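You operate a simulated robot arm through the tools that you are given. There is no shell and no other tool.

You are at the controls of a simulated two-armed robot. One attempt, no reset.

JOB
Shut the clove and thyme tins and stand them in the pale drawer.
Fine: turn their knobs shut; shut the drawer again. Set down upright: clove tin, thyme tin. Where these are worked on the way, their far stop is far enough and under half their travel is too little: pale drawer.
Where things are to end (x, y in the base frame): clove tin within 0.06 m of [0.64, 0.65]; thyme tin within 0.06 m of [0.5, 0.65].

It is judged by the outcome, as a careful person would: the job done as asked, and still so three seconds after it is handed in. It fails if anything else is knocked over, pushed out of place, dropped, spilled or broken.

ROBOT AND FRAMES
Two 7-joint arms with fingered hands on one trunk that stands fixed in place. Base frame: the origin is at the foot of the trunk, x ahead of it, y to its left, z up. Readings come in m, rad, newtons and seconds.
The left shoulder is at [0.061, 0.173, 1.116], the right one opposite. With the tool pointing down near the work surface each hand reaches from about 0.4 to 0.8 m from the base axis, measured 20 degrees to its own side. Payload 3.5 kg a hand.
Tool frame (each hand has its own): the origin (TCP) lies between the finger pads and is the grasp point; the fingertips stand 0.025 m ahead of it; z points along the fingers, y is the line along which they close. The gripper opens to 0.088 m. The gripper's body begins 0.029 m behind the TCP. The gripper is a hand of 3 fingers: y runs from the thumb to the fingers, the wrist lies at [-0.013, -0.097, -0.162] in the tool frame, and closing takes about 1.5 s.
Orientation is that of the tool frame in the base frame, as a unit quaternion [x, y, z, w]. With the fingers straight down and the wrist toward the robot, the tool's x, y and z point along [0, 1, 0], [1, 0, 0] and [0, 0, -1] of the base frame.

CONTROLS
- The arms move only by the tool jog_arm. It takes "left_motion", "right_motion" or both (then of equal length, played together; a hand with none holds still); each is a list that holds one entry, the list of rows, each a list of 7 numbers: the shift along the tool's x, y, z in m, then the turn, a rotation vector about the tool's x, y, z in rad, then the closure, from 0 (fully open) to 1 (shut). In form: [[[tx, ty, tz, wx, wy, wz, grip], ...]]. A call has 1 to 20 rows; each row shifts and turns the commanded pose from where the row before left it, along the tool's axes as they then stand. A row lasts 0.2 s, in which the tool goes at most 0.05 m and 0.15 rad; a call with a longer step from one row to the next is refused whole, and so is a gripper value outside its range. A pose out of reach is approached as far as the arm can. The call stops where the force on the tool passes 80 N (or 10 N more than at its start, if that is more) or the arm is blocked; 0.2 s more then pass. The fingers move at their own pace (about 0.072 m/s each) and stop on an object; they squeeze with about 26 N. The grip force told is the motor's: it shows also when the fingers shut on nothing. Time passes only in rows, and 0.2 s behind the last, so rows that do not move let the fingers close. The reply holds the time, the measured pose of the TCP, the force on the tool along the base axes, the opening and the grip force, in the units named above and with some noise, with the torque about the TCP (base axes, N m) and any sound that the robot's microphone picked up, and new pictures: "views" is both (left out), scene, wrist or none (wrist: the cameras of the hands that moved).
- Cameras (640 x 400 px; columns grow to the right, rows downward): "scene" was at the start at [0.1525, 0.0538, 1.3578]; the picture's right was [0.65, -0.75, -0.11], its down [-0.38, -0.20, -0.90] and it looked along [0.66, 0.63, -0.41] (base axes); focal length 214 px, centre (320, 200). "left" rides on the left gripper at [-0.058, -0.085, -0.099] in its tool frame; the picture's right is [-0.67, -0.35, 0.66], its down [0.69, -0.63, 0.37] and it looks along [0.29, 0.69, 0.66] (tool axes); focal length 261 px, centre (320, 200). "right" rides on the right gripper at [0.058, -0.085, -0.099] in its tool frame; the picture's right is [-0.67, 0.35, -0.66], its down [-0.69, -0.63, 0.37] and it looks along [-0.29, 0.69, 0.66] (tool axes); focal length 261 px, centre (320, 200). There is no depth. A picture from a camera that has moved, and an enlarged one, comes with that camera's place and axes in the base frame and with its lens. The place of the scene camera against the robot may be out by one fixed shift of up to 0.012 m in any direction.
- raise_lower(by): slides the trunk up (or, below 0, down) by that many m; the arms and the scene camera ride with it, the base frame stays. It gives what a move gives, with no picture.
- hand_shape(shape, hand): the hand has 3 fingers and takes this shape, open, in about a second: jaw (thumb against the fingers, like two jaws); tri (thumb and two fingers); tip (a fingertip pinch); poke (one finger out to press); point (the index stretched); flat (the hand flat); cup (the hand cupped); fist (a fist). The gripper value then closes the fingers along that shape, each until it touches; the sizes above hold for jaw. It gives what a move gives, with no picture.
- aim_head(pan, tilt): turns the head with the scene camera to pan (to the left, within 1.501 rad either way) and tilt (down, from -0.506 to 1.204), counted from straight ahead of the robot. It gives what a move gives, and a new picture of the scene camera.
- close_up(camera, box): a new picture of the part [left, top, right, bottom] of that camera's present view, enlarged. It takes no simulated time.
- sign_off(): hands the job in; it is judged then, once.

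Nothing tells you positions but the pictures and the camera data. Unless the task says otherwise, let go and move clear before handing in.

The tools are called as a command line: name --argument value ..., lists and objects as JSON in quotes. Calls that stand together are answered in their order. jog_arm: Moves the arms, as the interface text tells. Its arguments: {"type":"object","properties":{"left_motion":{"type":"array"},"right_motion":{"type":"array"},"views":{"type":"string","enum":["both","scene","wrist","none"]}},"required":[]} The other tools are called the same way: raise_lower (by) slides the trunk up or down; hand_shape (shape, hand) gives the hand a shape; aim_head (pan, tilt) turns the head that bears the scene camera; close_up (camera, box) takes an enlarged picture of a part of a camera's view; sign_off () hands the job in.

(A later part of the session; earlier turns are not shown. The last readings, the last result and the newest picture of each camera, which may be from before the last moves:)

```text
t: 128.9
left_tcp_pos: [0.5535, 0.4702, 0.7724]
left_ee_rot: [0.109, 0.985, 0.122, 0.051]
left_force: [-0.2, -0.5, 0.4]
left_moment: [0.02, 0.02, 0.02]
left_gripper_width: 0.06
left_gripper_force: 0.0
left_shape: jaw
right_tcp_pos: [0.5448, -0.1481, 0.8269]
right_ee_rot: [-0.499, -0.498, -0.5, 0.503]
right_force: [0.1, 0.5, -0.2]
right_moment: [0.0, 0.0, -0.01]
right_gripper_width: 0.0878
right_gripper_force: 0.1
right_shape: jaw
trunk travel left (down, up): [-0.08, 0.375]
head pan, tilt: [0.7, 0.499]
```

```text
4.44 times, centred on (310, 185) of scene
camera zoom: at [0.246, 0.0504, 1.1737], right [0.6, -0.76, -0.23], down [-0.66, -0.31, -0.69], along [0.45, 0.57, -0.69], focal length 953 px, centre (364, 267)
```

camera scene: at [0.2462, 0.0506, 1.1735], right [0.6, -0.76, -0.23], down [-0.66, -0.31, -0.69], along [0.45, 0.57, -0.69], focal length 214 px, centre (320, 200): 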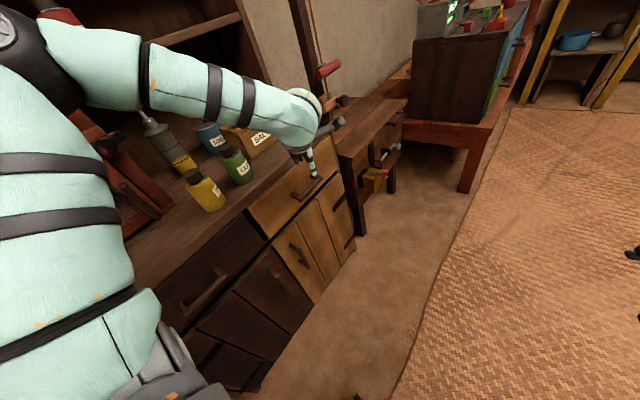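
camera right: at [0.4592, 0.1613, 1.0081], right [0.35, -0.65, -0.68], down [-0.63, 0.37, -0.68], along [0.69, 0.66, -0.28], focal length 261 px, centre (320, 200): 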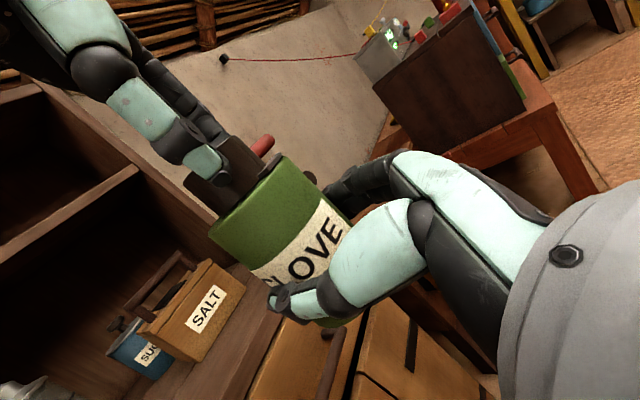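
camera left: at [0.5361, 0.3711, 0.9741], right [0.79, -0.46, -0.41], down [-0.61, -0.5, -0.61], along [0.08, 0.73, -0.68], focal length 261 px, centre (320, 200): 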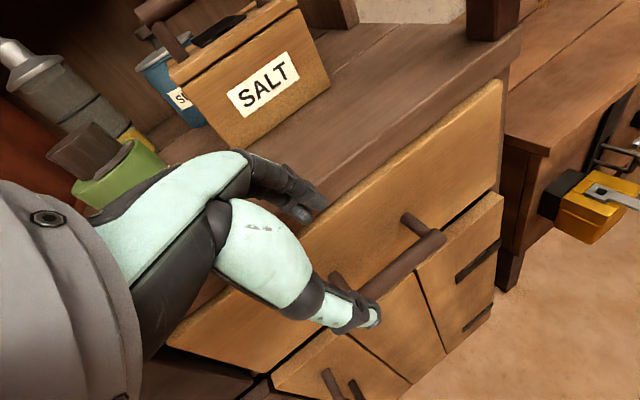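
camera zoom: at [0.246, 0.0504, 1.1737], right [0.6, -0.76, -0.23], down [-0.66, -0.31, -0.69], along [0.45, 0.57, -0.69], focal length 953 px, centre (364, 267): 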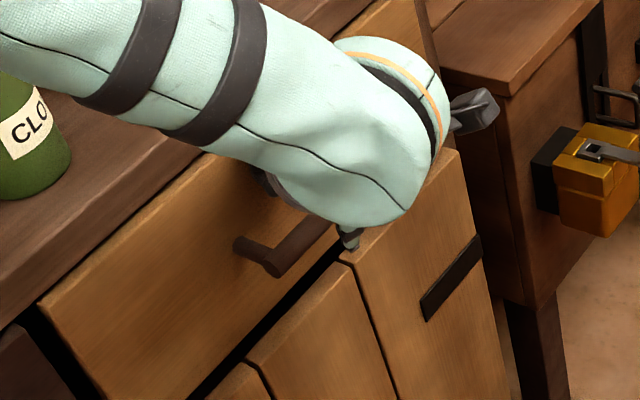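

jog_arm --left_motion '[[[0.0013, -0.0044, 0.0169, 0, 0, 0, 0.32], [0.0013, -0.0044, 0.0169, 0, 0, 0, 0.32], [0.0006, -0.0022, 0.0084, 0, 0, 0, 0.32], [0, 0, 0, 0, 0, 0, 0.32]]]' --views "none"

close_up --camera "left" --box '[200, 150, 500, 400]'

close_up --camera "scene" --box '[260, 140, 360, 230]'

```text
t: 129.9
left_tcp_pos: [0.5532, 0.468, 0.728]
left_ee_rot: [0.109, 0.985, 0.122, 0.052]
left_force: [0.3, 0.4, 0.8]
left_moment: [0.02, 0.01, 0.01]
left_gripper_width: 0.0604
left_gripper_force: 0.0
left_shape: jaw
right_tcp_pos: [0.5449, -0.1467, 0.8274]
right_ee_rot: [-0.499, -0.497, -0.5, 0.503]
right_force: [-0.2, -1.0, 0.0]
right_moment: [0.01, -0.03, 0.0]
right_gripper_width: 0.0876
right_gripper_force: 0.1
right_shape: jaw
trunk travel left (down, up): [-0.08, 0.375]
head pan, tilt: [0.7, 0.499]
```

```text
1.60 times, centred on (350, 275) of left
camera zoom: at [0.5805, 0.3523, 0.8078], right [0.66, -0.33, -0.67], down [-0.75, -0.35, -0.56], along [-0.05, 0.87, -0.48], focal length 417 px, centre (272, 80)
```

zoom: 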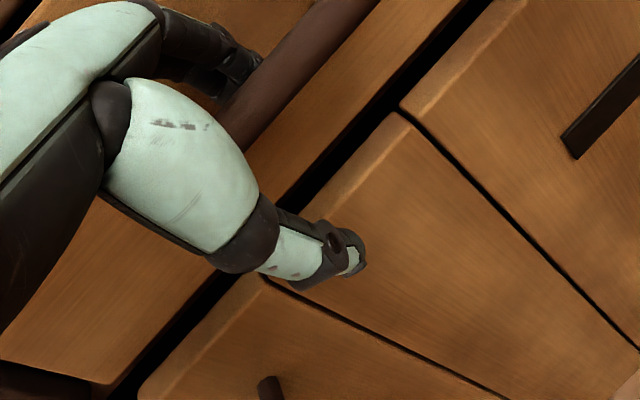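

```text
4.44 times, centred on (310, 185) of scene
camera zoom: at [0.2461, 0.0505, 1.1736], right [0.6, -0.76, -0.23], down [-0.66, -0.31, -0.69], along [0.45, 0.57, -0.69], focal length 953 px, centre (364, 267)
```

zoom: 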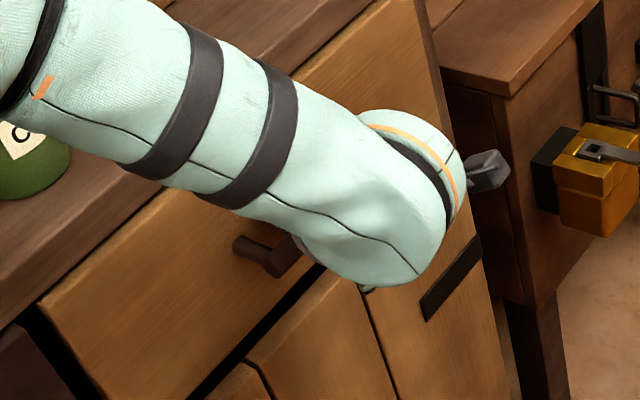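

The rear fingers are behind the bar, thumb in front. I close on the bar.

jog_arm --left_motion '[[[0, 0, 0, 0, 0, 0, 0.5], [0, 0, 0, 0, 0, 0, 0.7], [0, 0, 0, 0, 0, 0, 1], [0, 0, 0, 0, 0, 0, 1], [0, 0, 0, 0, 0, 0, 1], [0, 0, 0, 0, 0, 0, 1]]]' --views "none"

close_up --camera "left" --box '[200, 150, 500, 400]'

```text
t: 131.3
left_tcp_pos: [0.5543, 0.4688, 0.7281]
left_ee_rot: [0.11, 0.985, 0.121, 0.051]
left_force: [-1.4, -0.7, -7.9]
left_moment: [0.0, 0.0, 0.01]
left_gripper_width: 0.0027
left_gripper_force: 26.3
left_shape: jaw
right_tcp_pos: [0.5466, -0.1474, 0.8256]
right_ee_rot: [-0.5, -0.497, -0.5, 0.504]
right_force: [0.5, 0.3, -0.2]
right_moment: [-0.02, 0.06, -0.01]
right_gripper_width: 0.0877
right_gripper_force: 0.2
right_shape: jaw
trunk travel left (down, up): [-0.08, 0.375]
head pan, tilt: [0.7, 0.499]
```

```text
1.60 times, centred on (350, 275) of left
camera zoom: at [0.5808, 0.3529, 0.8066], right [0.66, -0.33, -0.67], down [-0.75, -0.36, -0.56], along [-0.05, 0.87, -0.48], focal length 417 px, centre (272, 80)
```

zoom: 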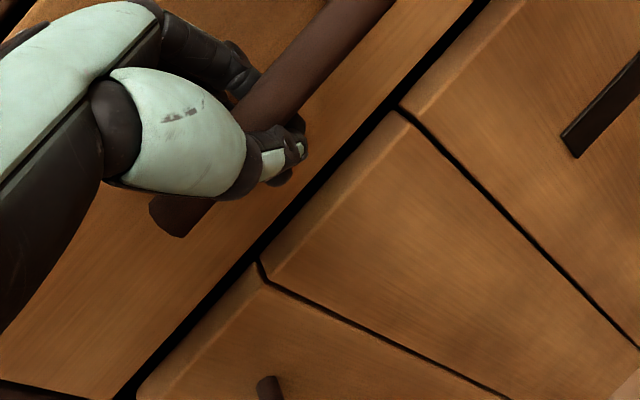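

The fingers wrap the bar. I pull gently toward −y.

jog_arm --left_motion '[[[-0.0023, -0.0095, -0.0023, 0, 0, 0, 1], [-0.0035, -0.0142, -0.0034, 0, 0, 0, 1], [-0.0035, -0.0142, -0.0034, 0, 0, 0, 1], [0, 0, 0, 0, 0, 0, 1]]]' --views "scene"

close_up --camera "scene" --box '[220, 120, 380, 270]'

```text
t: 132.3
left_tcp_pos: [0.5577, 0.4308, 0.7285]
left_ee_rot: [0.11, 0.985, 0.12, 0.049]
left_force: [-22.8, 1.4, -15.4]
left_moment: [-0.09, -0.03, 0.25]
left_gripper_width: 0.0027
left_gripper_force: 25.8
left_shape: jaw
left hand out of reach, approached as far as the arm can: row 3
right_tcp_pos: [0.5448, -0.1474, 0.8271]
right_ee_rot: [-0.5, -0.498, -0.499, 0.503]
right_force: [-0.4, -0.1, 1.1]
right_moment: [0.02, 0.0, -0.01]
right_gripper_width: 0.0878
right_gripper_force: 0.1
right_shape: jaw
trunk travel left (down, up): [-0.08, 0.375]
head pan, tilt: [0.7, 0.499]
camera scene: at [0.2446, 0.0522, 1.1736], right [0.6, -0.76, -0.23], down [-0.66, -0.31, -0.69], along [0.45, 0.57, -0.69], focal length 214 px, centre (320, 200)
```

scene: 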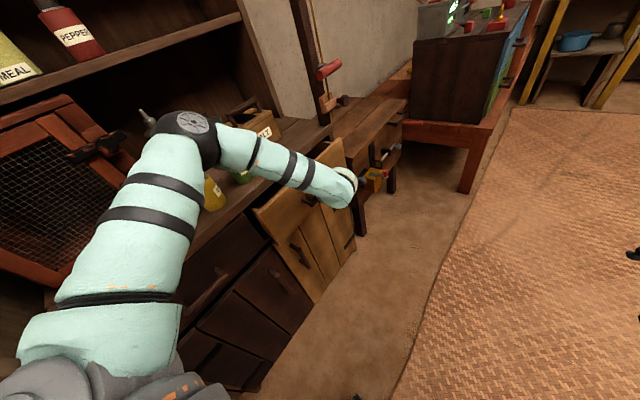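

```text
2.67 times, centred on (300, 195) of scene
camera zoom: at [0.2446, 0.0522, 1.1736], right [0.6, -0.76, -0.23], down [-0.66, -0.31, -0.69], along [0.45, 0.57, -0.69], focal length 572 px, centre (373, 213)
```

zoom: 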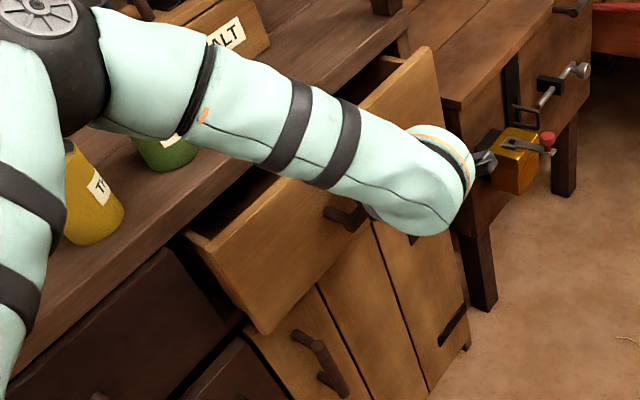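

The drawer slides open (~4 cm so far); the arm is now too close to its shoulder to pull further. I loosen the grip so the fingers merely hook the bar, and raise the trunk slightly to gain room.

jog_arm --left_motion '[[[0, 0, 0, 0, 0, 0, 0.6], [0, 0, 0, 0, 0, 0, 0.45], [0, 0, 0, 0, 0, 0, 0.45], [0, 0, 0, 0, 0, 0, 0.45]]]' --views "none"

raise_lower --by 0.022

close_up --camera "left" --box '[200, 150, 500, 400]'

```text
t: 133.3
left_tcp_pos: [0.5584, 0.4314, 0.7303]
left_ee_rot: [0.11, 0.985, 0.122, 0.052]
left_force: [0.5, -1.1, 0.4]
left_moment: [0.05, 0.02, -0.02]
left_gripper_width: 0.0477
left_gripper_force: 0.1
left_shape: jaw
right_tcp_pos: [0.5442, -0.1488, 0.8268]
right_ee_rot: [-0.499, -0.497, -0.5, 0.503]
right_force: [0.3, 0.3, 1.1]
right_moment: [0.0, 0.0, -0.01]
right_gripper_width: 0.0878
right_gripper_force: 0.1
right_shape: jaw
trunk travel left (down, up): [-0.08, 0.375]
head pan, tilt: [0.7, 0.499]
```

```text
t: 133.9
left_tcp_pos: [0.5571, 0.4317, 0.7567]
left_ee_rot: [0.108, 0.985, 0.122, 0.056]
left_force: [0.5, -0.2, -0.1]
left_moment: [-0.04, -0.02, -0.01]
left_gripper_width: 0.0479
left_gripper_force: 0.1
left_shape: jaw
right_tcp_pos: [0.5462, -0.149, 0.8471]
right_ee_rot: [-0.499, -0.498, -0.499, 0.505]
right_force: [-0.1, 0.2, -0.2]
right_moment: [0.03, -0.02, 0.03]
right_gripper_width: 0.0875
right_gripper_force: 0.1
right_shape: jaw
trunk travel left (down, up): [-0.102, 0.353]
head pan, tilt: [0.7, 0.499]
```

```text
1.60 times, centred on (350, 275) of left
camera zoom: at [0.5835, 0.3156, 0.8359], right [0.67, -0.33, -0.66], down [-0.74, -0.35, -0.57], along [-0.05, 0.87, -0.48], focal length 417 px, centre (272, 80)
```

zoom: 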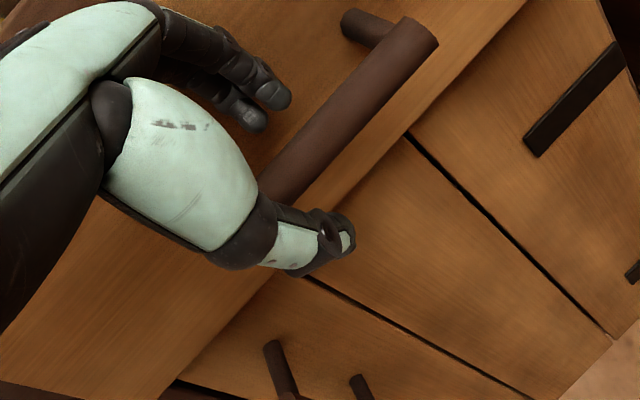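

I lower the fingers behind the bar again and continue the pull, checking for limits.

jog_arm --left_motion '[[[0.0013, -0.002, 0.0133, 0, 0, 0, 0.45], [0.0013, -0.002, 0.0133, 0, 0, 0, 0.45], [0, 0, 0, 0, 0, 0, 0.45], [-0.0046, -0.0189, -0.0046, 0, 0, 0, 0.5], [-0.0046, -0.0189, -0.0046, 0, 0, 0, 0.5], [0, 0, 0, 0, 0, 0, 0.5]]]' --views "scene"

close_up --camera "scene" --box '[220, 120, 380, 270]'

close_up --camera "left" --box '[200, 150, 500, 400]'

```text
t: 135.3
left_tcp_pos: [0.5545, 0.4235, 0.7592]
left_ee_rot: [0.111, 0.985, 0.121, 0.056]
left_force: [-0.2, 0.3, -0.5]
left_moment: [0.03, 0.0, 0.01]
left_gripper_width: 0.0446
left_gripper_force: 0.0
left_shape: jaw
left hand out of reach, approached as far as the arm can: row 1, 2, 4, 5
right_tcp_pos: [0.5446, -0.1483, 0.8478]
right_ee_rot: [-0.499, -0.498, -0.5, 0.503]
right_force: [-1.1, -0.5, -0.5]
right_moment: [0.02, 0.02, 0.0]
right_gripper_width: 0.0877
right_gripper_force: 0.1
right_shape: jaw
trunk travel left (down, up): [-0.102, 0.353]
head pan, tilt: [0.7, 0.499]
camera scene: at [0.2264, 0.0507, 1.207], right [0.61, -0.76, -0.21], down [-0.63, -0.31, -0.71], along [0.48, 0.57, -0.67], focal length 214 px, centre (320, 200)
```

scene: 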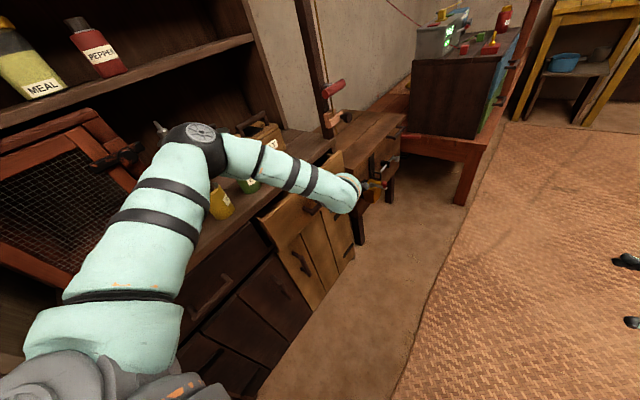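

```text
2.67 times, centred on (300, 195) of scene
camera zoom: at [0.2264, 0.0507, 1.207], right [0.61, -0.76, -0.21], down [-0.63, -0.31, -0.71], along [0.48, 0.57, -0.67], focal length 572 px, centre (373, 213)
```

zoom: 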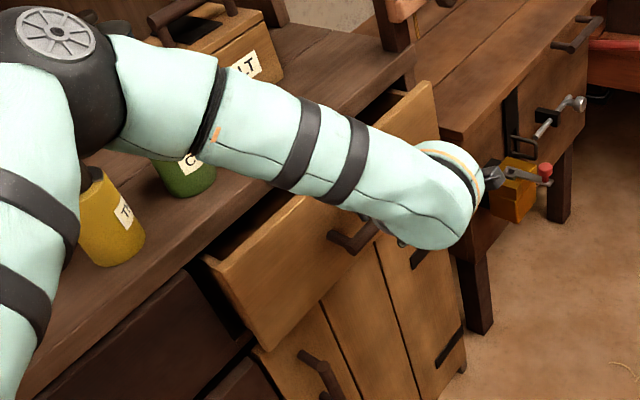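

```text
1.60 times, centred on (350, 275) of left
camera zoom: at [0.5798, 0.3075, 0.8385], right [0.67, -0.34, -0.66], down [-0.74, -0.36, -0.57], along [-0.04, 0.87, -0.49], focal length 417 px, centre (272, 80)
```

zoom: 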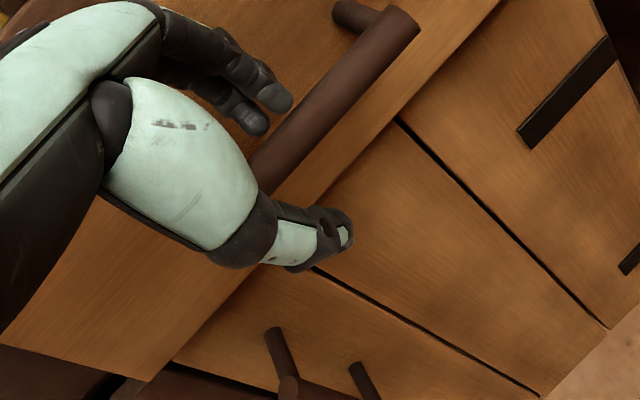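

At this trunk height the hand can't get low enough. I shift the fingers back over the gap behind the bar, lower the trunk again, and will pull while reducing yaw (the yaw seems to be what limits the pull).

jog_arm --left_motion '[[[0, 0, -0.005, 0, 0, 0, 0.4], [0.003, 0.0132, 0.0031, 0, 0, 0, 0.4], [0, 0, 0, 0, 0, 0, 0.4]]]' --views "none"

raise_lower --by -0.022

close_up --camera "left" --box '[200, 150, 500, 400]'

```text
t: 136.1
left_tcp_pos: [0.5533, 0.4353, 0.7639]
left_ee_rot: [0.109, 0.985, 0.121, 0.056]
left_force: [0.5, 0.4, -0.4]
left_moment: [-0.02, 0.02, 0.03]
left_gripper_width: 0.0525
left_gripper_force: 0.1
left_shape: jaw
right_tcp_pos: [0.5444, -0.1486, 0.8478]
right_ee_rot: [-0.499, -0.498, -0.499, 0.504]
right_force: [-0.4, -0.1, -1.1]
right_moment: [0.01, -0.02, 0.0]
right_gripper_width: 0.0875
right_gripper_force: 0.1
right_shape: jaw
trunk travel left (down, up): [-0.102, 0.353]
head pan, tilt: [0.7, 0.499]
```

```text
t: 136.8
left_tcp_pos: [0.5527, 0.4358, 0.7439]
left_ee_rot: [0.11, 0.985, 0.122, 0.056]
left_force: [-0.4, 0.3, 0.6]
left_moment: [-0.03, 0.0, -0.02]
left_gripper_width: 0.0525
left_gripper_force: 0.0
left_shape: jaw
right_tcp_pos: [0.5453, -0.1484, 0.8288]
right_ee_rot: [-0.498, -0.499, -0.5, 0.503]
right_force: [0.5, -0.3, 0.6]
right_moment: [-0.02, 0.01, -0.01]
right_gripper_width: 0.0879
right_gripper_force: 0.1
right_shape: jaw
trunk travel left (down, up): [-0.08, 0.375]
head pan, tilt: [0.7, 0.499]
```

```text
1.60 times, centred on (350, 275) of left
camera zoom: at [0.579, 0.3203, 0.8238], right [0.67, -0.34, -0.66], down [-0.74, -0.36, -0.57], along [-0.04, 0.87, -0.49], focal length 417 px, centre (272, 80)
```

zoom: 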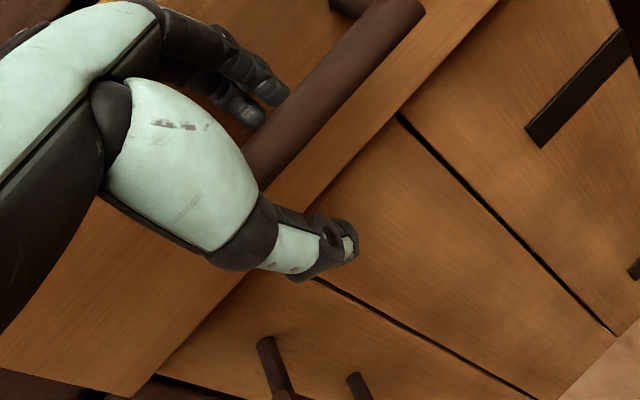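

jog_arm --left_motion '[[[0.001, -0.0033, 0.0125, 0, 0, 0, 0.4], [0, 0, 0, 0.0065, -0.021, 0.082, 0.4], [0, 0, 0, 0.0065, -0.021, 0.082, 0.4], [0, 0, 0, 0, 0, 0, 0.4]]]' --views "none"

close_up --camera "left" --box '[200, 150, 500, 400]'

```text
t: 137.8
left_tcp_pos: [0.5545, 0.436, 0.7307]
left_ee_rot: [0.194, 0.972, 0.117, 0.065]
left_force: [0.8, 0.1, 0.2]
left_moment: [0.03, 0.0, 0.02]
left_gripper_width: 0.0525
left_gripper_force: 0.1
left_shape: jaw
right_tcp_pos: [0.5443, -0.148, 0.8263]
right_ee_rot: [-0.5, -0.497, -0.5, 0.503]
right_force: [0.0, 0.1, 0.3]
right_moment: [0.01, 0.0, -0.01]
right_gripper_width: 0.0878
right_gripper_force: 0.0
right_shape: jaw
trunk travel left (down, up): [-0.08, 0.375]
head pan, tilt: [0.7, 0.499]
```

```text
1.60 times, centred on (350, 275) of left
camera zoom: at [0.5603, 0.3176, 0.8102], right [0.6, -0.44, -0.67], down [-0.79, -0.22, -0.57], along [0.1, 0.87, -0.49], focal length 417 px, centre (272, 80)
```

zoom: 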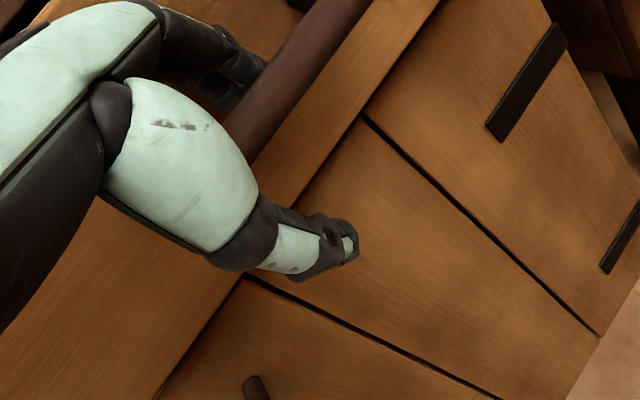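

Fingers are behind the bar at yaw ≈67° with no limits. I pull, turning the hand gradually.

jog_arm --left_motion '[[[-0.0049, -0.0112, -0.0025, 0.004, -0.0126, 0.048, 0.4], [-0.0055, -0.011, -0.0025, 0.004, -0.0126, 0.048, 0.4], [-0.006, -0.0107, -0.0025, 0.004, -0.0126, 0.048, 0.4], [-0.0065, -0.0104, -0.0025, 0.004, -0.0126, 0.048, 0.4], [0, 0, 0, 0, 0, 0, 0.4]]]' --views "scene"

close_up --camera "scene" --box '[220, 120, 380, 270]'

close_up --camera "left" --box '[200, 150, 500, 400]'

```text
t: 139.0
left_tcp_pos: [0.5523, 0.3867, 0.7307]
left_ee_rot: [0.289, 0.948, 0.109, 0.076]
left_force: [-0.8, 1.3, -1.1]
left_moment: [0.01, 0.02, -0.01]
left_gripper_width: 0.0525
left_gripper_force: 0.0
left_shape: jaw
right_tcp_pos: [0.5447, -0.1489, 0.825]
right_ee_rot: [-0.498, -0.497, -0.5, 0.504]
right_force: [-0.4, 0.0, 0.4]
right_moment: [0.01, 0.04, 0.01]
right_gripper_width: 0.088
right_gripper_force: 0.1
right_shape: jaw
trunk travel left (down, up): [-0.08, 0.375]
head pan, tilt: [0.7, 0.499]
camera scene: at [0.2461, 0.0507, 1.1736], right [0.6, -0.76, -0.23], down [-0.66, -0.31, -0.69], along [0.45, 0.57, -0.69], focal length 214 px, centre (320, 200)
```

scene: 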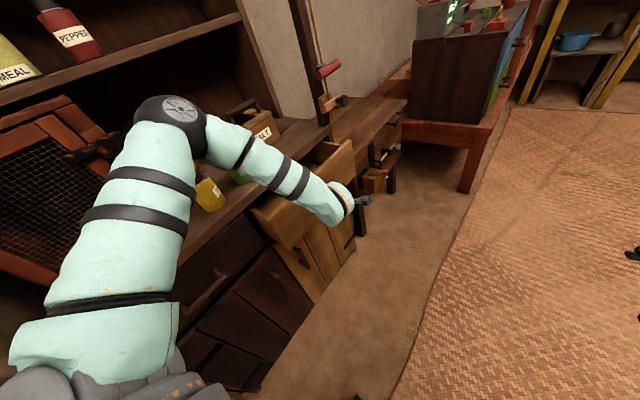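

```text
2.67 times, centred on (300, 195) of scene
camera zoom: at [0.2461, 0.0507, 1.1736], right [0.6, -0.76, -0.23], down [-0.66, -0.31, -0.69], along [0.45, 0.57, -0.69], focal length 572 px, centre (373, 213)
```

zoom: 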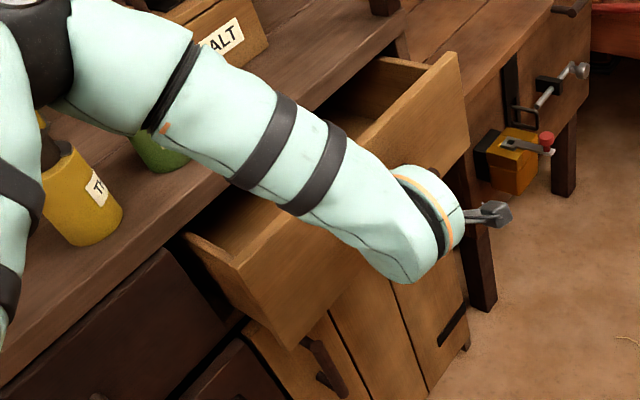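

```text
1.60 times, centred on (350, 275) of left
camera zoom: at [0.5362, 0.2678, 0.8103], right [0.5, -0.55, -0.67], down [-0.82, -0.06, -0.57], along [0.27, 0.83, -0.49], focal length 417 px, centre (272, 80)
```

zoom: 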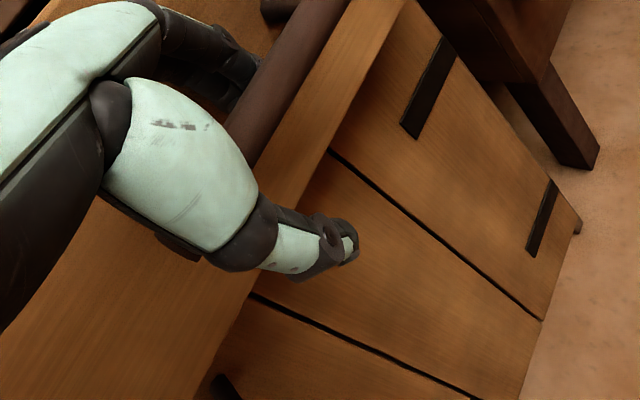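

The drawer slides easily (~1 N) and is about 9 cm open. I keep pulling the same way.

jog_arm --left_motion '[[[-0.0071, -0.0101, -0.002, 0.0032, -0.01, 0.0386, 0.4], [-0.0075, -0.0098, -0.002, 0.0032, -0.01, 0.0386, 0.4], [-0.0079, -0.0096, -0.002, 0.0032, -0.01, 0.0386, 0.4], [-0.0083, -0.0092, -0.002, 0.0032, -0.01, 0.0386, 0.4], [0, 0, 0, 0, 0, 0, 0.4]]]' --views "none"

close_up --camera "scene" --box '[220, 120, 380, 270]'

close_up --camera "left" --box '[200, 150, 500, 400]'

```text
t: 140.2
left_tcp_pos: [0.5555, 0.3366, 0.7318]
left_ee_rot: [0.364, 0.922, 0.104, 0.084]
left_force: [-0.1, 0.1, 0.4]
left_moment: [-0.01, -0.02, -0.01]
left_gripper_width: 0.0526
left_gripper_force: 0.1
left_shape: jaw
right_tcp_pos: [0.5455, -0.1488, 0.827]
right_ee_rot: [-0.499, -0.498, -0.499, 0.504]
right_force: [-0.3, -0.2, 0.3]
right_moment: [-0.02, -0.01, -0.03]
right_gripper_width: 0.0879
right_gripper_force: 0.1
right_shape: jaw
trunk travel left (down, up): [-0.08, 0.375]
head pan, tilt: [0.7, 0.499]
```

```text
2.67 times, centred on (300, 195) of scene
camera zoom: at [0.2462, 0.0506, 1.1736], right [0.6, -0.76, -0.23], down [-0.66, -0.31, -0.69], along [0.45, 0.57, -0.69], focal length 572 px, centre (373, 213)
```

zoom: 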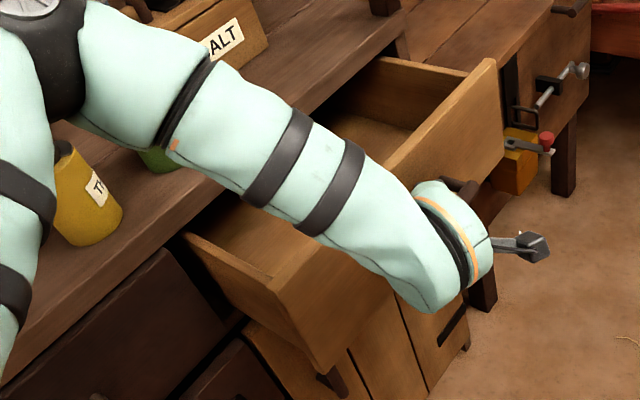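

```text
1.60 times, centred on (350, 275) of left
camera zoom: at [0.5188, 0.2233, 0.8113], right [0.41, -0.63, -0.67], down [-0.82, 0.07, -0.57], along [0.4, 0.78, -0.48], focal length 417 px, centre (272, 80)
```

zoom: 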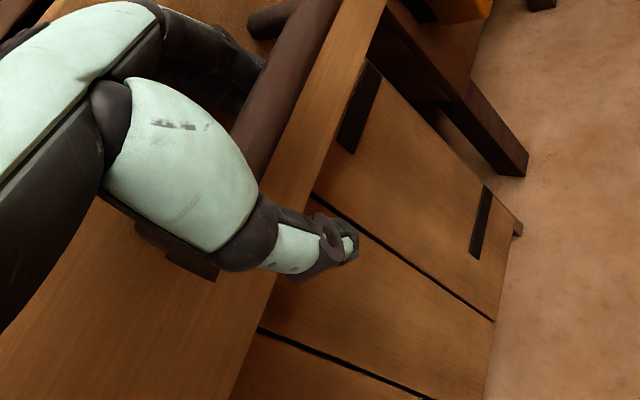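

jog_arm --left_motion '[[[-0.0086, -0.0089, -0.0016, 0.0032, -0.01, 0.0386, 0.4], [-0.009, -0.0086, -0.0016, 0.0032, -0.01, 0.0386, 0.4], [-0.0093, -0.0082, -0.0016, 0.0032, -0.01, 0.0386, 0.4], [-0.0097, -0.0079, -0.0016, 0.0032, -0.01, 0.0386, 0.4], [0, 0, 0, 0, 0, 0, 0.4]]]' --views "none"

close_up --camera "scene" --box '[220, 120, 380, 270]'

close_up --camera "left" --box '[200, 150, 500, 400]'

```text
t: 141.4
left_tcp_pos: [0.5535, 0.2872, 0.7327]
left_ee_rot: [0.437, 0.89, 0.097, 0.093]
left_force: [-0.6, 1.1, 0.6]
left_moment: [-0.03, -0.03, 0.01]
left_gripper_width: 0.0525
left_gripper_force: 0.0
left_shape: jaw
right_tcp_pos: [0.5439, -0.1483, 0.8262]
right_ee_rot: [-0.499, -0.498, -0.5, 0.504]
right_force: [0.5, 0.1, 0.3]
right_moment: [-0.01, 0.02, 0.05]
right_gripper_width: 0.0878
right_gripper_force: 0.0
right_shape: jaw
trunk travel left (down, up): [-0.08, 0.375]
head pan, tilt: [0.7, 0.499]
```

```text
2.67 times, centred on (300, 195) of scene
camera zoom: at [0.2461, 0.0506, 1.1736], right [0.6, -0.76, -0.23], down [-0.66, -0.31, -0.69], along [0.45, 0.57, -0.69], focal length 572 px, centre (373, 213)
```

zoom: 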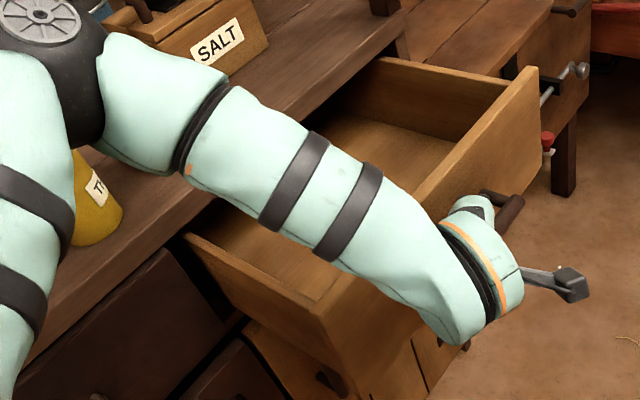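

```text
1.60 times, centred on (350, 275) of left
camera zoom: at [0.5003, 0.1809, 0.8114], right [0.3, -0.68, -0.67], down [-0.8, 0.2, -0.57], along [0.52, 0.7, -0.48], focal length 417 px, centre (272, 80)
```

zoom: 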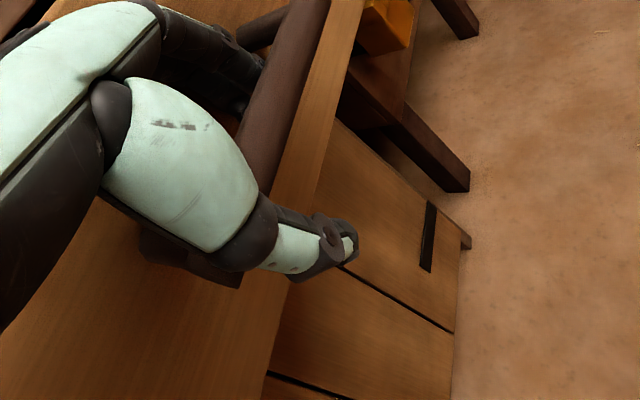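

jog_arm --left_motion '[[[-0.01, -0.0075, -0.0011, 0.0028, -0.0088, 0.0338, 0.4], [-0.0102, -0.0071, -0.0011, 0.0028, -0.0088, 0.0338, 0.4], [-0.0105, -0.0068, -0.0011, 0.0028, -0.0088, 0.0338, 0.4], [0, 0, 0, 0, 0, 0, 0.4]]]' --views "none"

close_up --camera "scene" --box '[220, 120, 380, 270]'

```text
t: 142.4
left_tcp_pos: [0.5513, 0.2573, 0.7403]
left_ee_rot: [0.483, 0.865, 0.091, 0.098]
left_force: [0.4, 0.1, 0.2]
left_moment: [0.01, -0.01, -0.02]
left_gripper_width: 0.0527
left_gripper_force: 0.1
left_shape: jaw
left hand out of reach, approached as far as the arm can: row 2, 3
right_tcp_pos: [0.5455, -0.1488, 0.8265]
right_ee_rot: [-0.499, -0.498, -0.499, 0.503]
right_force: [0.7, 1.2, -0.5]
right_moment: [-0.01, -0.03, -0.02]
right_gripper_width: 0.0876
right_gripper_force: 0.1
right_shape: jaw
trunk travel left (down, up): [-0.08, 0.375]
head pan, tilt: [0.7, 0.499]
```

```text
2.67 times, centred on (300, 195) of scene
camera zoom: at [0.2462, 0.0507, 1.1736], right [0.6, -0.76, -0.23], down [-0.66, -0.31, -0.69], along [0.45, 0.57, -0.69], focal length 572 px, centre (373, 213)
```

zoom: 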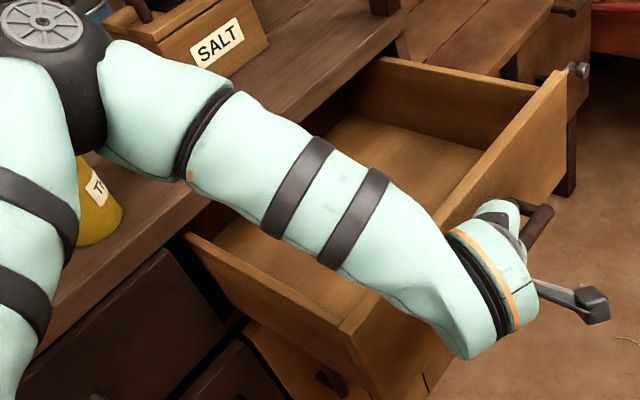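

The drawer is roughly 21 cm open. The arm is near its limit, so I slide the fingers straight up off the bar and take stock.

jog_arm --left_motion '[[[0, 0, 0, 0, 0, 0, 0.35], [-0.0024, 0.0076, -0.0289, 0, 0, 0, 0.35], [-0.0024, 0.0076, -0.0289, 0, 0, 0, 0.35], [-0.0024, 0.0076, -0.0289, 0, 0, 0, 0.35], [-0.0024, 0.0076, -0.0289, 0, 0, 0, 0.35], [-0.0024, 0.0076, -0.0289, 0, 0, 0, 0.35], [-0.0024, 0.0076, -0.0289, 0, 0, 0, 0.35], [0, 0, 0, 0, 0, 0, 0.35]]]' --views "both"

```text
t: 144.2
left_tcp_pos: [0.5506, 0.2585, 0.9191]
left_ee_rot: [0.482, 0.866, 0.091, 0.097]
left_force: [0.2, -0.2, 0.0]
left_moment: [-0.01, 0.0, 0.02]
left_gripper_width: 0.0571
left_gripper_force: 0.0
left_shape: jaw
right_tcp_pos: [0.5453, -0.1489, 0.8255]
right_ee_rot: [-0.499, -0.498, -0.5, 0.503]
right_force: [0.0, 0.5, 0.1]
right_moment: [0.0, 0.01, 0.01]
right_gripper_width: 0.0878
right_gripper_force: 0.0
right_shape: jaw
trunk travel left (down, up): [-0.08, 0.375]
head pan, tilt: [0.7, 0.499]
camera scene: at [0.2466, 0.0508, 1.1734], right [0.6, -0.76, -0.23], down [-0.66, -0.31, -0.69], along [0.45, 0.57, -0.69], focal length 214 px, centre (320, 200)
camera left: at [0.4861, 0.1585, 0.999], right [0.23, -0.71, -0.67], down [-0.77, 0.28, -0.57], along [0.59, 0.65, -0.48], focal length 261 px, centre (320, 200)
```

scene: 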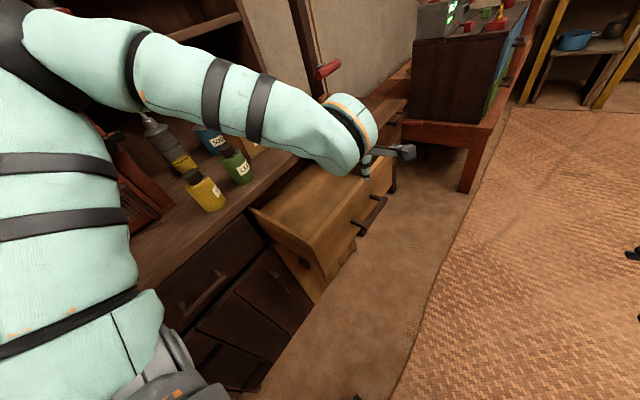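
left: 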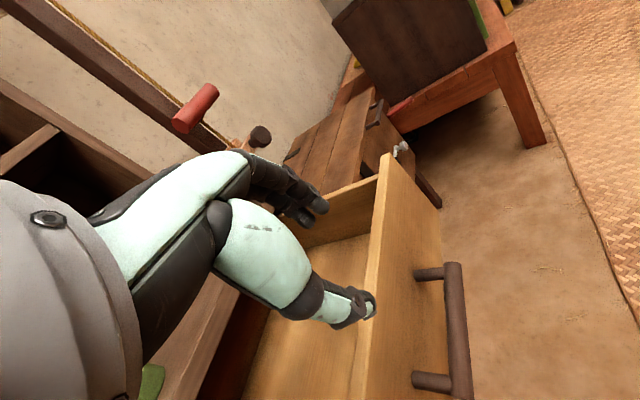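

The bar is now at y≈0.26, so the drawer is ~23 cm open with good access. I raise the trunk back and look into the drawer from above.

raise_lower --by 0.12

aim_head --pan 0.6 --tilt 0.75

close_up --camera "scene" --box '[200, 110, 380, 270]'

```text
t: 145.7
left_tcp_pos: [0.5505, 0.2571, 1.038]
left_ee_rot: [0.483, 0.866, 0.092, 0.097]
left_force: [0.1, -0.5, 0.0]
left_moment: [0.01, 0.01, -0.01]
left_gripper_width: 0.0568
left_gripper_force: 0.1
left_shape: jaw
right_tcp_pos: [0.5451, -0.1473, 0.9458]
right_ee_rot: [-0.5, -0.498, -0.498, 0.504]
right_force: [0.7, -0.5, -0.3]
right_moment: [0.0, 0.03, 0.01]
right_gripper_width: 0.0876
right_gripper_force: 0.0
right_shape: jaw
trunk travel left (down, up): [-0.2, 0.255]
head pan, tilt: [0.7, 0.499]
```

```text
t: 146.5
left_tcp_pos: [0.5505, 0.2568, 1.0376]
left_ee_rot: [0.482, 0.866, 0.092, 0.098]
left_force: [0.4, -0.5, 0.0]
left_moment: [0.06, 0.03, 0.04]
left_gripper_width: 0.0569
left_gripper_force: 0.1
left_shape: jaw
right_tcp_pos: [0.544, -0.1485, 0.9455]
right_ee_rot: [-0.5, -0.497, -0.5, 0.504]
right_force: [0.7, -0.2, -0.5]
right_moment: [0.02, -0.03, 0.01]
right_gripper_width: 0.0878
right_gripper_force: 0.1
right_shape: jaw
trunk travel left (down, up): [-0.2, 0.255]
head pan, tilt: [0.6, 0.75]
camera scene: at [0.144, 0.0388, 1.3183], right [0.56, -0.82, -0.1], down [-0.68, -0.39, -0.62], along [0.48, 0.41, -0.77], focal length 214 px, centre (320, 200)
```

scene: 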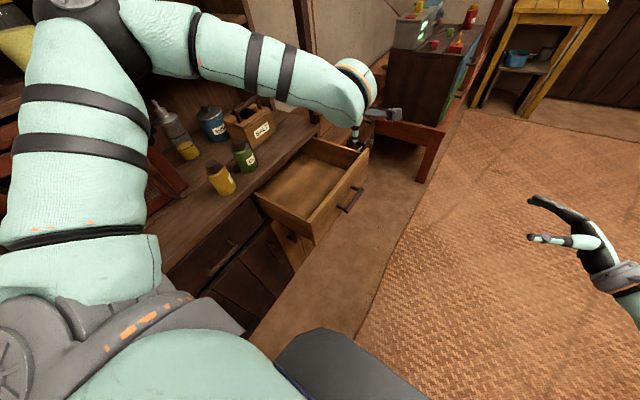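

```text
2.50 times, centred on (290, 190) of scene
camera zoom: at [0.144, 0.0388, 1.3183], right [0.56, -0.82, -0.1], down [-0.68, -0.39, -0.62], along [0.48, 0.41, -0.77], focal length 536 px, centre (395, 225)
```

zoom: 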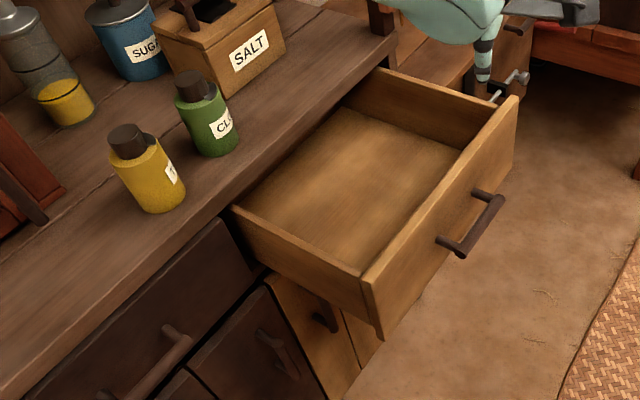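

The drawer interior is clear; its floor reads z≈0.68, front face y≈0.293 (open ≈0.235 m), so the tins should be set at y≈0.415. Before carrying a tin I test with the empty hand whether I can reach down at the clove's spot.

jog_arm --left_motion '[[[0, 0, 0, 0.0836, 0.0334, -0.0473, 0.2], [0, 0, 0, 0.0836, 0.0334, -0.0473, 0.2], [0, 0, 0, 0.0836, 0.0334, -0.0473, 0.2], [0.0129, 0.0291, 0.0176, 0, 0, 0, 0.2], [0.0129, 0.0291, 0.0176, 0, 0, 0, 0.2], [0.0129, 0.0291, 0.0176, 0, 0, 0, 0.2], [0.0129, 0.0291, 0.0176, 0, 0, 0, 0.2], [0.0129, 0.0291, 0.0176, 0, 0, 0, 0.2], [0, 0, 0, 0, 0, 0, 0.2]]]' --views "none"

```text
t: 148.5
left_tcp_pos: [0.605, 0.4109, 0.9568]
left_ee_rot: [0.424, 0.906, 0.0, 0.0]
left_force: [0.3, -0.3, 0.4]
left_moment: [0.01, 0.0, -0.01]
left_gripper_width: 0.0703
left_gripper_force: 0.0
left_shape: jaw
left hand out of reach, approached as far as the arm can: row 3, 8
right_tcp_pos: [0.5452, -0.1486, 0.9465]
right_ee_rot: [-0.5, -0.497, -0.501, 0.503]
right_force: [-0.5, 0.0, -0.7]
right_moment: [0.0, 0.0, 0.0]
right_gripper_width: 0.0875
right_gripper_force: 0.1
right_shape: jaw
trunk travel left (down, up): [-0.2, 0.255]
head pan, tilt: [0.6, 0.75]
```

jog_arm --left_motion '[[[0, 0, 0, 0, 0, 0.12, 0.2], [0, 0, 0, 0, 0, 0.12, 0.2], [0, 0, 0, 0, 0, 0.12, 0.2], [0, 0.02, 0.02, 0, 0, 0, 0.2], [0, 0.015, 0.03, 0, 0, 0, 0.2], [0, 0, 0.03, 0, 0, 0, 0.2], [0, 0, 0, 0, 0, 0, 0.2]]]' --views "scene"

```text
t: 150.1
left_tcp_pos: [0.5953, 0.4233, 0.8984]
left_ee_rot: [0.578, 0.816, -0.001, 0.0]
left_force: [0.8, -0.8, -0.1]
left_moment: [0.0, 0.0, 0.03]
left_gripper_width: 0.0701
left_gripper_force: 0.0
left_shape: jaw
left hand out of reach, approached as far as the arm can: row 4, 5, 6
right_tcp_pos: [0.5463, -0.1492, 0.9478]
right_ee_rot: [-0.499, -0.498, -0.5, 0.503]
right_force: [0.2, 0.1, -0.5]
right_moment: [-0.01, 0.0, -0.04]
right_gripper_width: 0.0877
right_gripper_force: 0.0
right_shape: jaw
trunk travel left (down, up): [-0.2, 0.255]
head pan, tilt: [0.6, 0.75]
camera scene: at [0.1442, 0.0388, 1.3182], right [0.56, -0.82, -0.1], down [-0.68, -0.39, -0.62], along [0.48, 0.41, -0.78], focal length 214 px, centre (320, 200)
```

scene: 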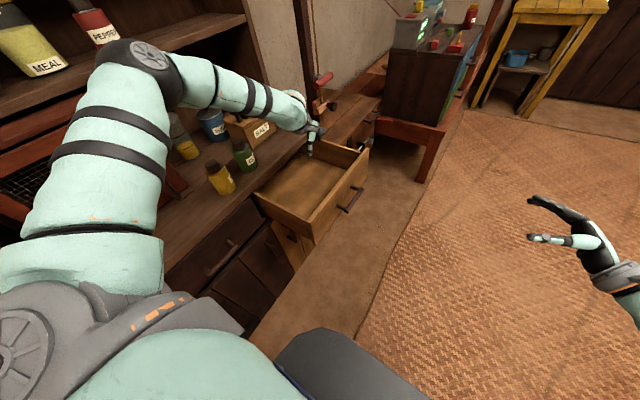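

At this trunk height the far spot is out of reach, but the trunk can be lowered once the tin is above the drawer. Now I fetch the clove tin: rise, turn to yaw 45°, and move above it.

jog_arm --left_motion '[[[0, 0, -0.04, 0, 0, -0.112, 0.2], [0, 0, -0.04, 0, 0, -0.112, 0.2], [0, 0, -0.04, 0, 0, -0.112, 0.2], [0, 0, -0.04, 0, 0, -0.112, 0.2], [0.0392, 0.0027, 0, 0, 0, 0, 0.2], [0.0392, 0.0027, 0, 0, 0, 0, 0.2], [0.0392, 0.0027, 0, 0, 0, 0, 0.2], [0.0392, 0.0027, 0, 0, 0, 0, 0.2], [0.0392, 0.0027, 0, 0, 0, 0, 0.2], [0.0392, 0.0027, 0, 0, 0, 0, 0.2], [0, 0, 0, 0, 0, 0, 0.2]]]' --views "wrist"

close_up --camera "left" --box '[320, 200, 500, 340]'

```text
t: 152.5
left_tcp_pos: [0.4416, 0.6028, 1.0606]
left_ee_rot: [0.384, 0.923, -0.001, 0.0]
left_force: [-0.6, -0.2, -0.6]
left_moment: [-0.01, 0.02, -0.02]
left_gripper_width: 0.0703
left_gripper_force: 0.0
left_shape: jaw
right_tcp_pos: [0.5443, -0.1484, 0.9465]
right_ee_rot: [-0.5, -0.498, -0.499, 0.503]
right_force: [-0.1, 0.5, 0.3]
right_moment: [0.01, 0.02, 0.02]
right_gripper_width: 0.0876
right_gripper_force: 0.1
right_shape: jaw
trunk travel left (down, up): [-0.2, 0.255]
head pan, tilt: [0.6, 0.75]
camera left: at [0.4236, 0.5013, 1.1602], right [0.23, -0.72, -0.66], down [-0.93, 0.04, -0.36], along [0.29, 0.69, -0.66], focal length 261 px, centre (320, 200)
```

left: 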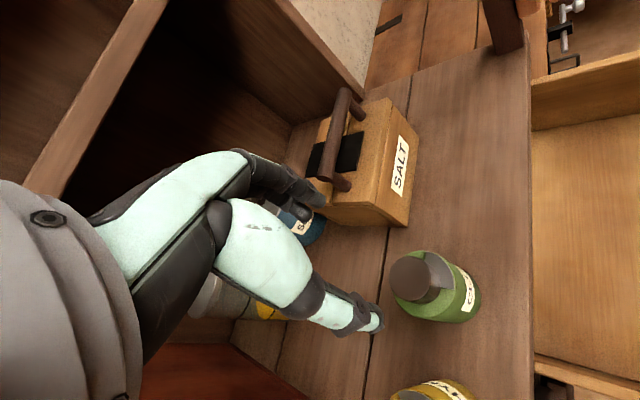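

```text
2.86 times, centred on (410, 270) of left
camera zoom: at [0.4236, 0.5013, 1.1602], right [0.23, -0.72, -0.66], down [-0.93, 0.04, -0.36], along [0.29, 0.69, -0.66], focal length 745 px, centre (63, 0)
```

zoom: 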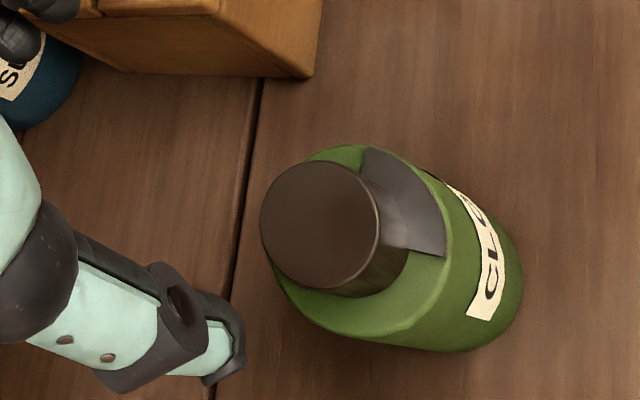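

Clove's knob is at (0.441, 0.598). I descend and grip it, slightly deeper than before.

jog_arm --left_motion '[[[-0.0008, -0.001, 0.026, 0, 0, 0, 0.2], [-0.0008, -0.001, 0.026, 0, 0, 0, 0.2], [-0.0008, -0.001, 0.026, 0, 0, 0, 0.2], [-0.0007, -0.0009, 0.025, 0, 0, 0, 0.2], [0, 0, 0, 0, 0, 0, 0.2], [0, 0, 0, 0, 0, 0, 0.5], [0, 0, 0, 0, 0, 0, 0.8], [0, 0, 0, 0, 0, 0, 1], [0, 0, 0, 0, 0, 0, 1], [0, 0, 0, 0, 0, 0, 1], [0, 0, 0, 0, 0, 0, 1]]]' --views "none"

close_up --camera "left" --box '[220, 160, 480, 360]'

```text
t: 154.9
left_tcp_pos: [0.4402, 0.5967, 0.9572]
left_ee_rot: [0.382, 0.924, 0.0, -0.001]
left_force: [-0.5, 1.0, 0.2]
left_moment: [0.0, 0.0, 0.01]
left_gripper_width: 0.0287
left_gripper_force: 26.1
left_shape: jaw
right_tcp_pos: [0.5444, -0.1486, 0.9457]
right_ee_rot: [-0.499, -0.497, -0.501, 0.503]
right_force: [-0.1, -0.6, 0.6]
right_moment: [-0.01, 0.0, 0.03]
right_gripper_width: 0.0878
right_gripper_force: 0.1
right_shape: jaw
trunk travel left (down, up): [-0.2, 0.255]
head pan, tilt: [0.6, 0.75]
```

```text
2.00 times, centred on (350, 260) of left
camera zoom: at [0.4212, 0.4957, 1.0574], right [0.23, -0.72, -0.66], down [-0.93, 0.04, -0.36], along [0.29, 0.69, -0.66], focal length 521 px, centre (260, 80)
```

zoom: 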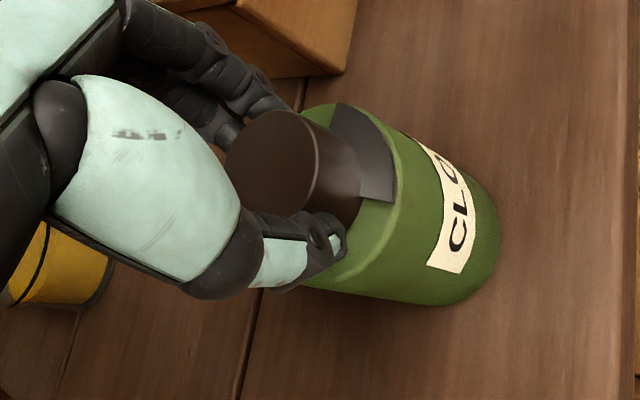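

Gripped. I lift the clove tin gently and carry it over the open drawer.

jog_arm --left_motion '[[[0, 0, -0.01, 0, 0, 0, 1], [0, 0, -0.02, 0, 0, 0, 1], [0, 0, -0.03, 0, 0, 0, 1], [0, 0, -0.025, 0, 0, 0, 1], [-0.02, -0.0018, 0, 0, 0, 0, 1], [-0.028, -0.0024, 0, 0, 0, 0, 1], [-0.028, -0.0024, 0, 0, 0, 0, 1], [-0.028, -0.0024, 0, 0, 0, 0, 1], [-0.028, -0.0024, 0, 0, 0, 0, 1], [-0.028, -0.0024, 0, 0, 0, 0, 1], [-0.028, -0.0024, 0, 0, 0, 0, 1], [-0.022, -0.002, 0, 0, 0, 0, 1], [-0.014, -0.0012, 0, 0, 0, 0, 1], [0, 0, 0, 0, 0, 0, 1]]]' --views "both"

close_up --camera "scene" --box '[220, 80, 400, 240]'

```text
t: 157.9
left_tcp_pos: [0.5855, 0.4259, 1.0425]
left_ee_rot: [0.383, 0.924, 0.0, -0.002]
left_force: [-0.4, -0.2, -1.3]
left_moment: [0.02, 0.0, -0.01]
left_gripper_width: 0.0288
left_gripper_force: 26.7
left_shape: jaw
right_tcp_pos: [0.5451, -0.1472, 0.947]
right_ee_rot: [-0.5, -0.498, -0.5, 0.503]
right_force: [-0.1, 0.3, -0.7]
right_moment: [0.01, 0.0, 0.02]
right_gripper_width: 0.0875
right_gripper_force: 0.1
right_shape: jaw
trunk travel left (down, up): [-0.2, 0.255]
head pan, tilt: [0.6, 0.75]
camera scene: at [0.144, 0.0391, 1.3183], right [0.56, -0.82, -0.1], down [-0.68, -0.39, -0.62], along [0.48, 0.41, -0.78], focal length 214 px, centre (320, 200)
camera left: at [0.5673, 0.3244, 1.1417], right [0.23, -0.72, -0.66], down [-0.93, 0.04, -0.36], along [0.29, 0.69, -0.66], focal length 261 px, centre (320, 200)
```

scene: 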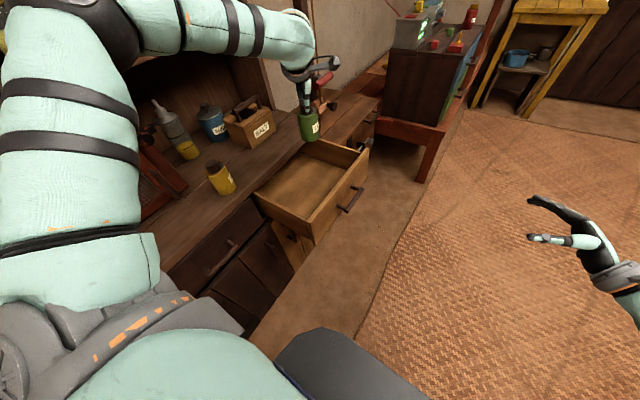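
left: 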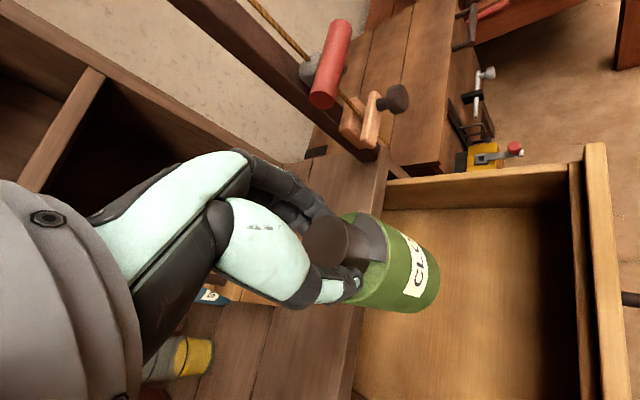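

```text
2.50 times, centred on (310, 160) of scene
camera zoom: at [0.144, 0.0391, 1.3183], right [0.56, -0.82, -0.1], down [-0.68, -0.39, -0.62], along [0.48, 0.41, -0.78], focal length 536 px, centre (345, 300)
```

zoom: 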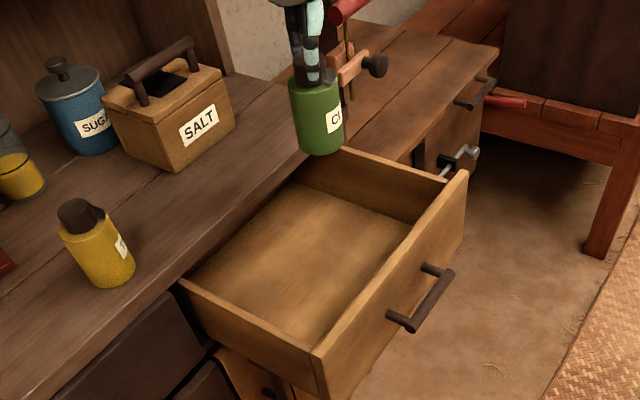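

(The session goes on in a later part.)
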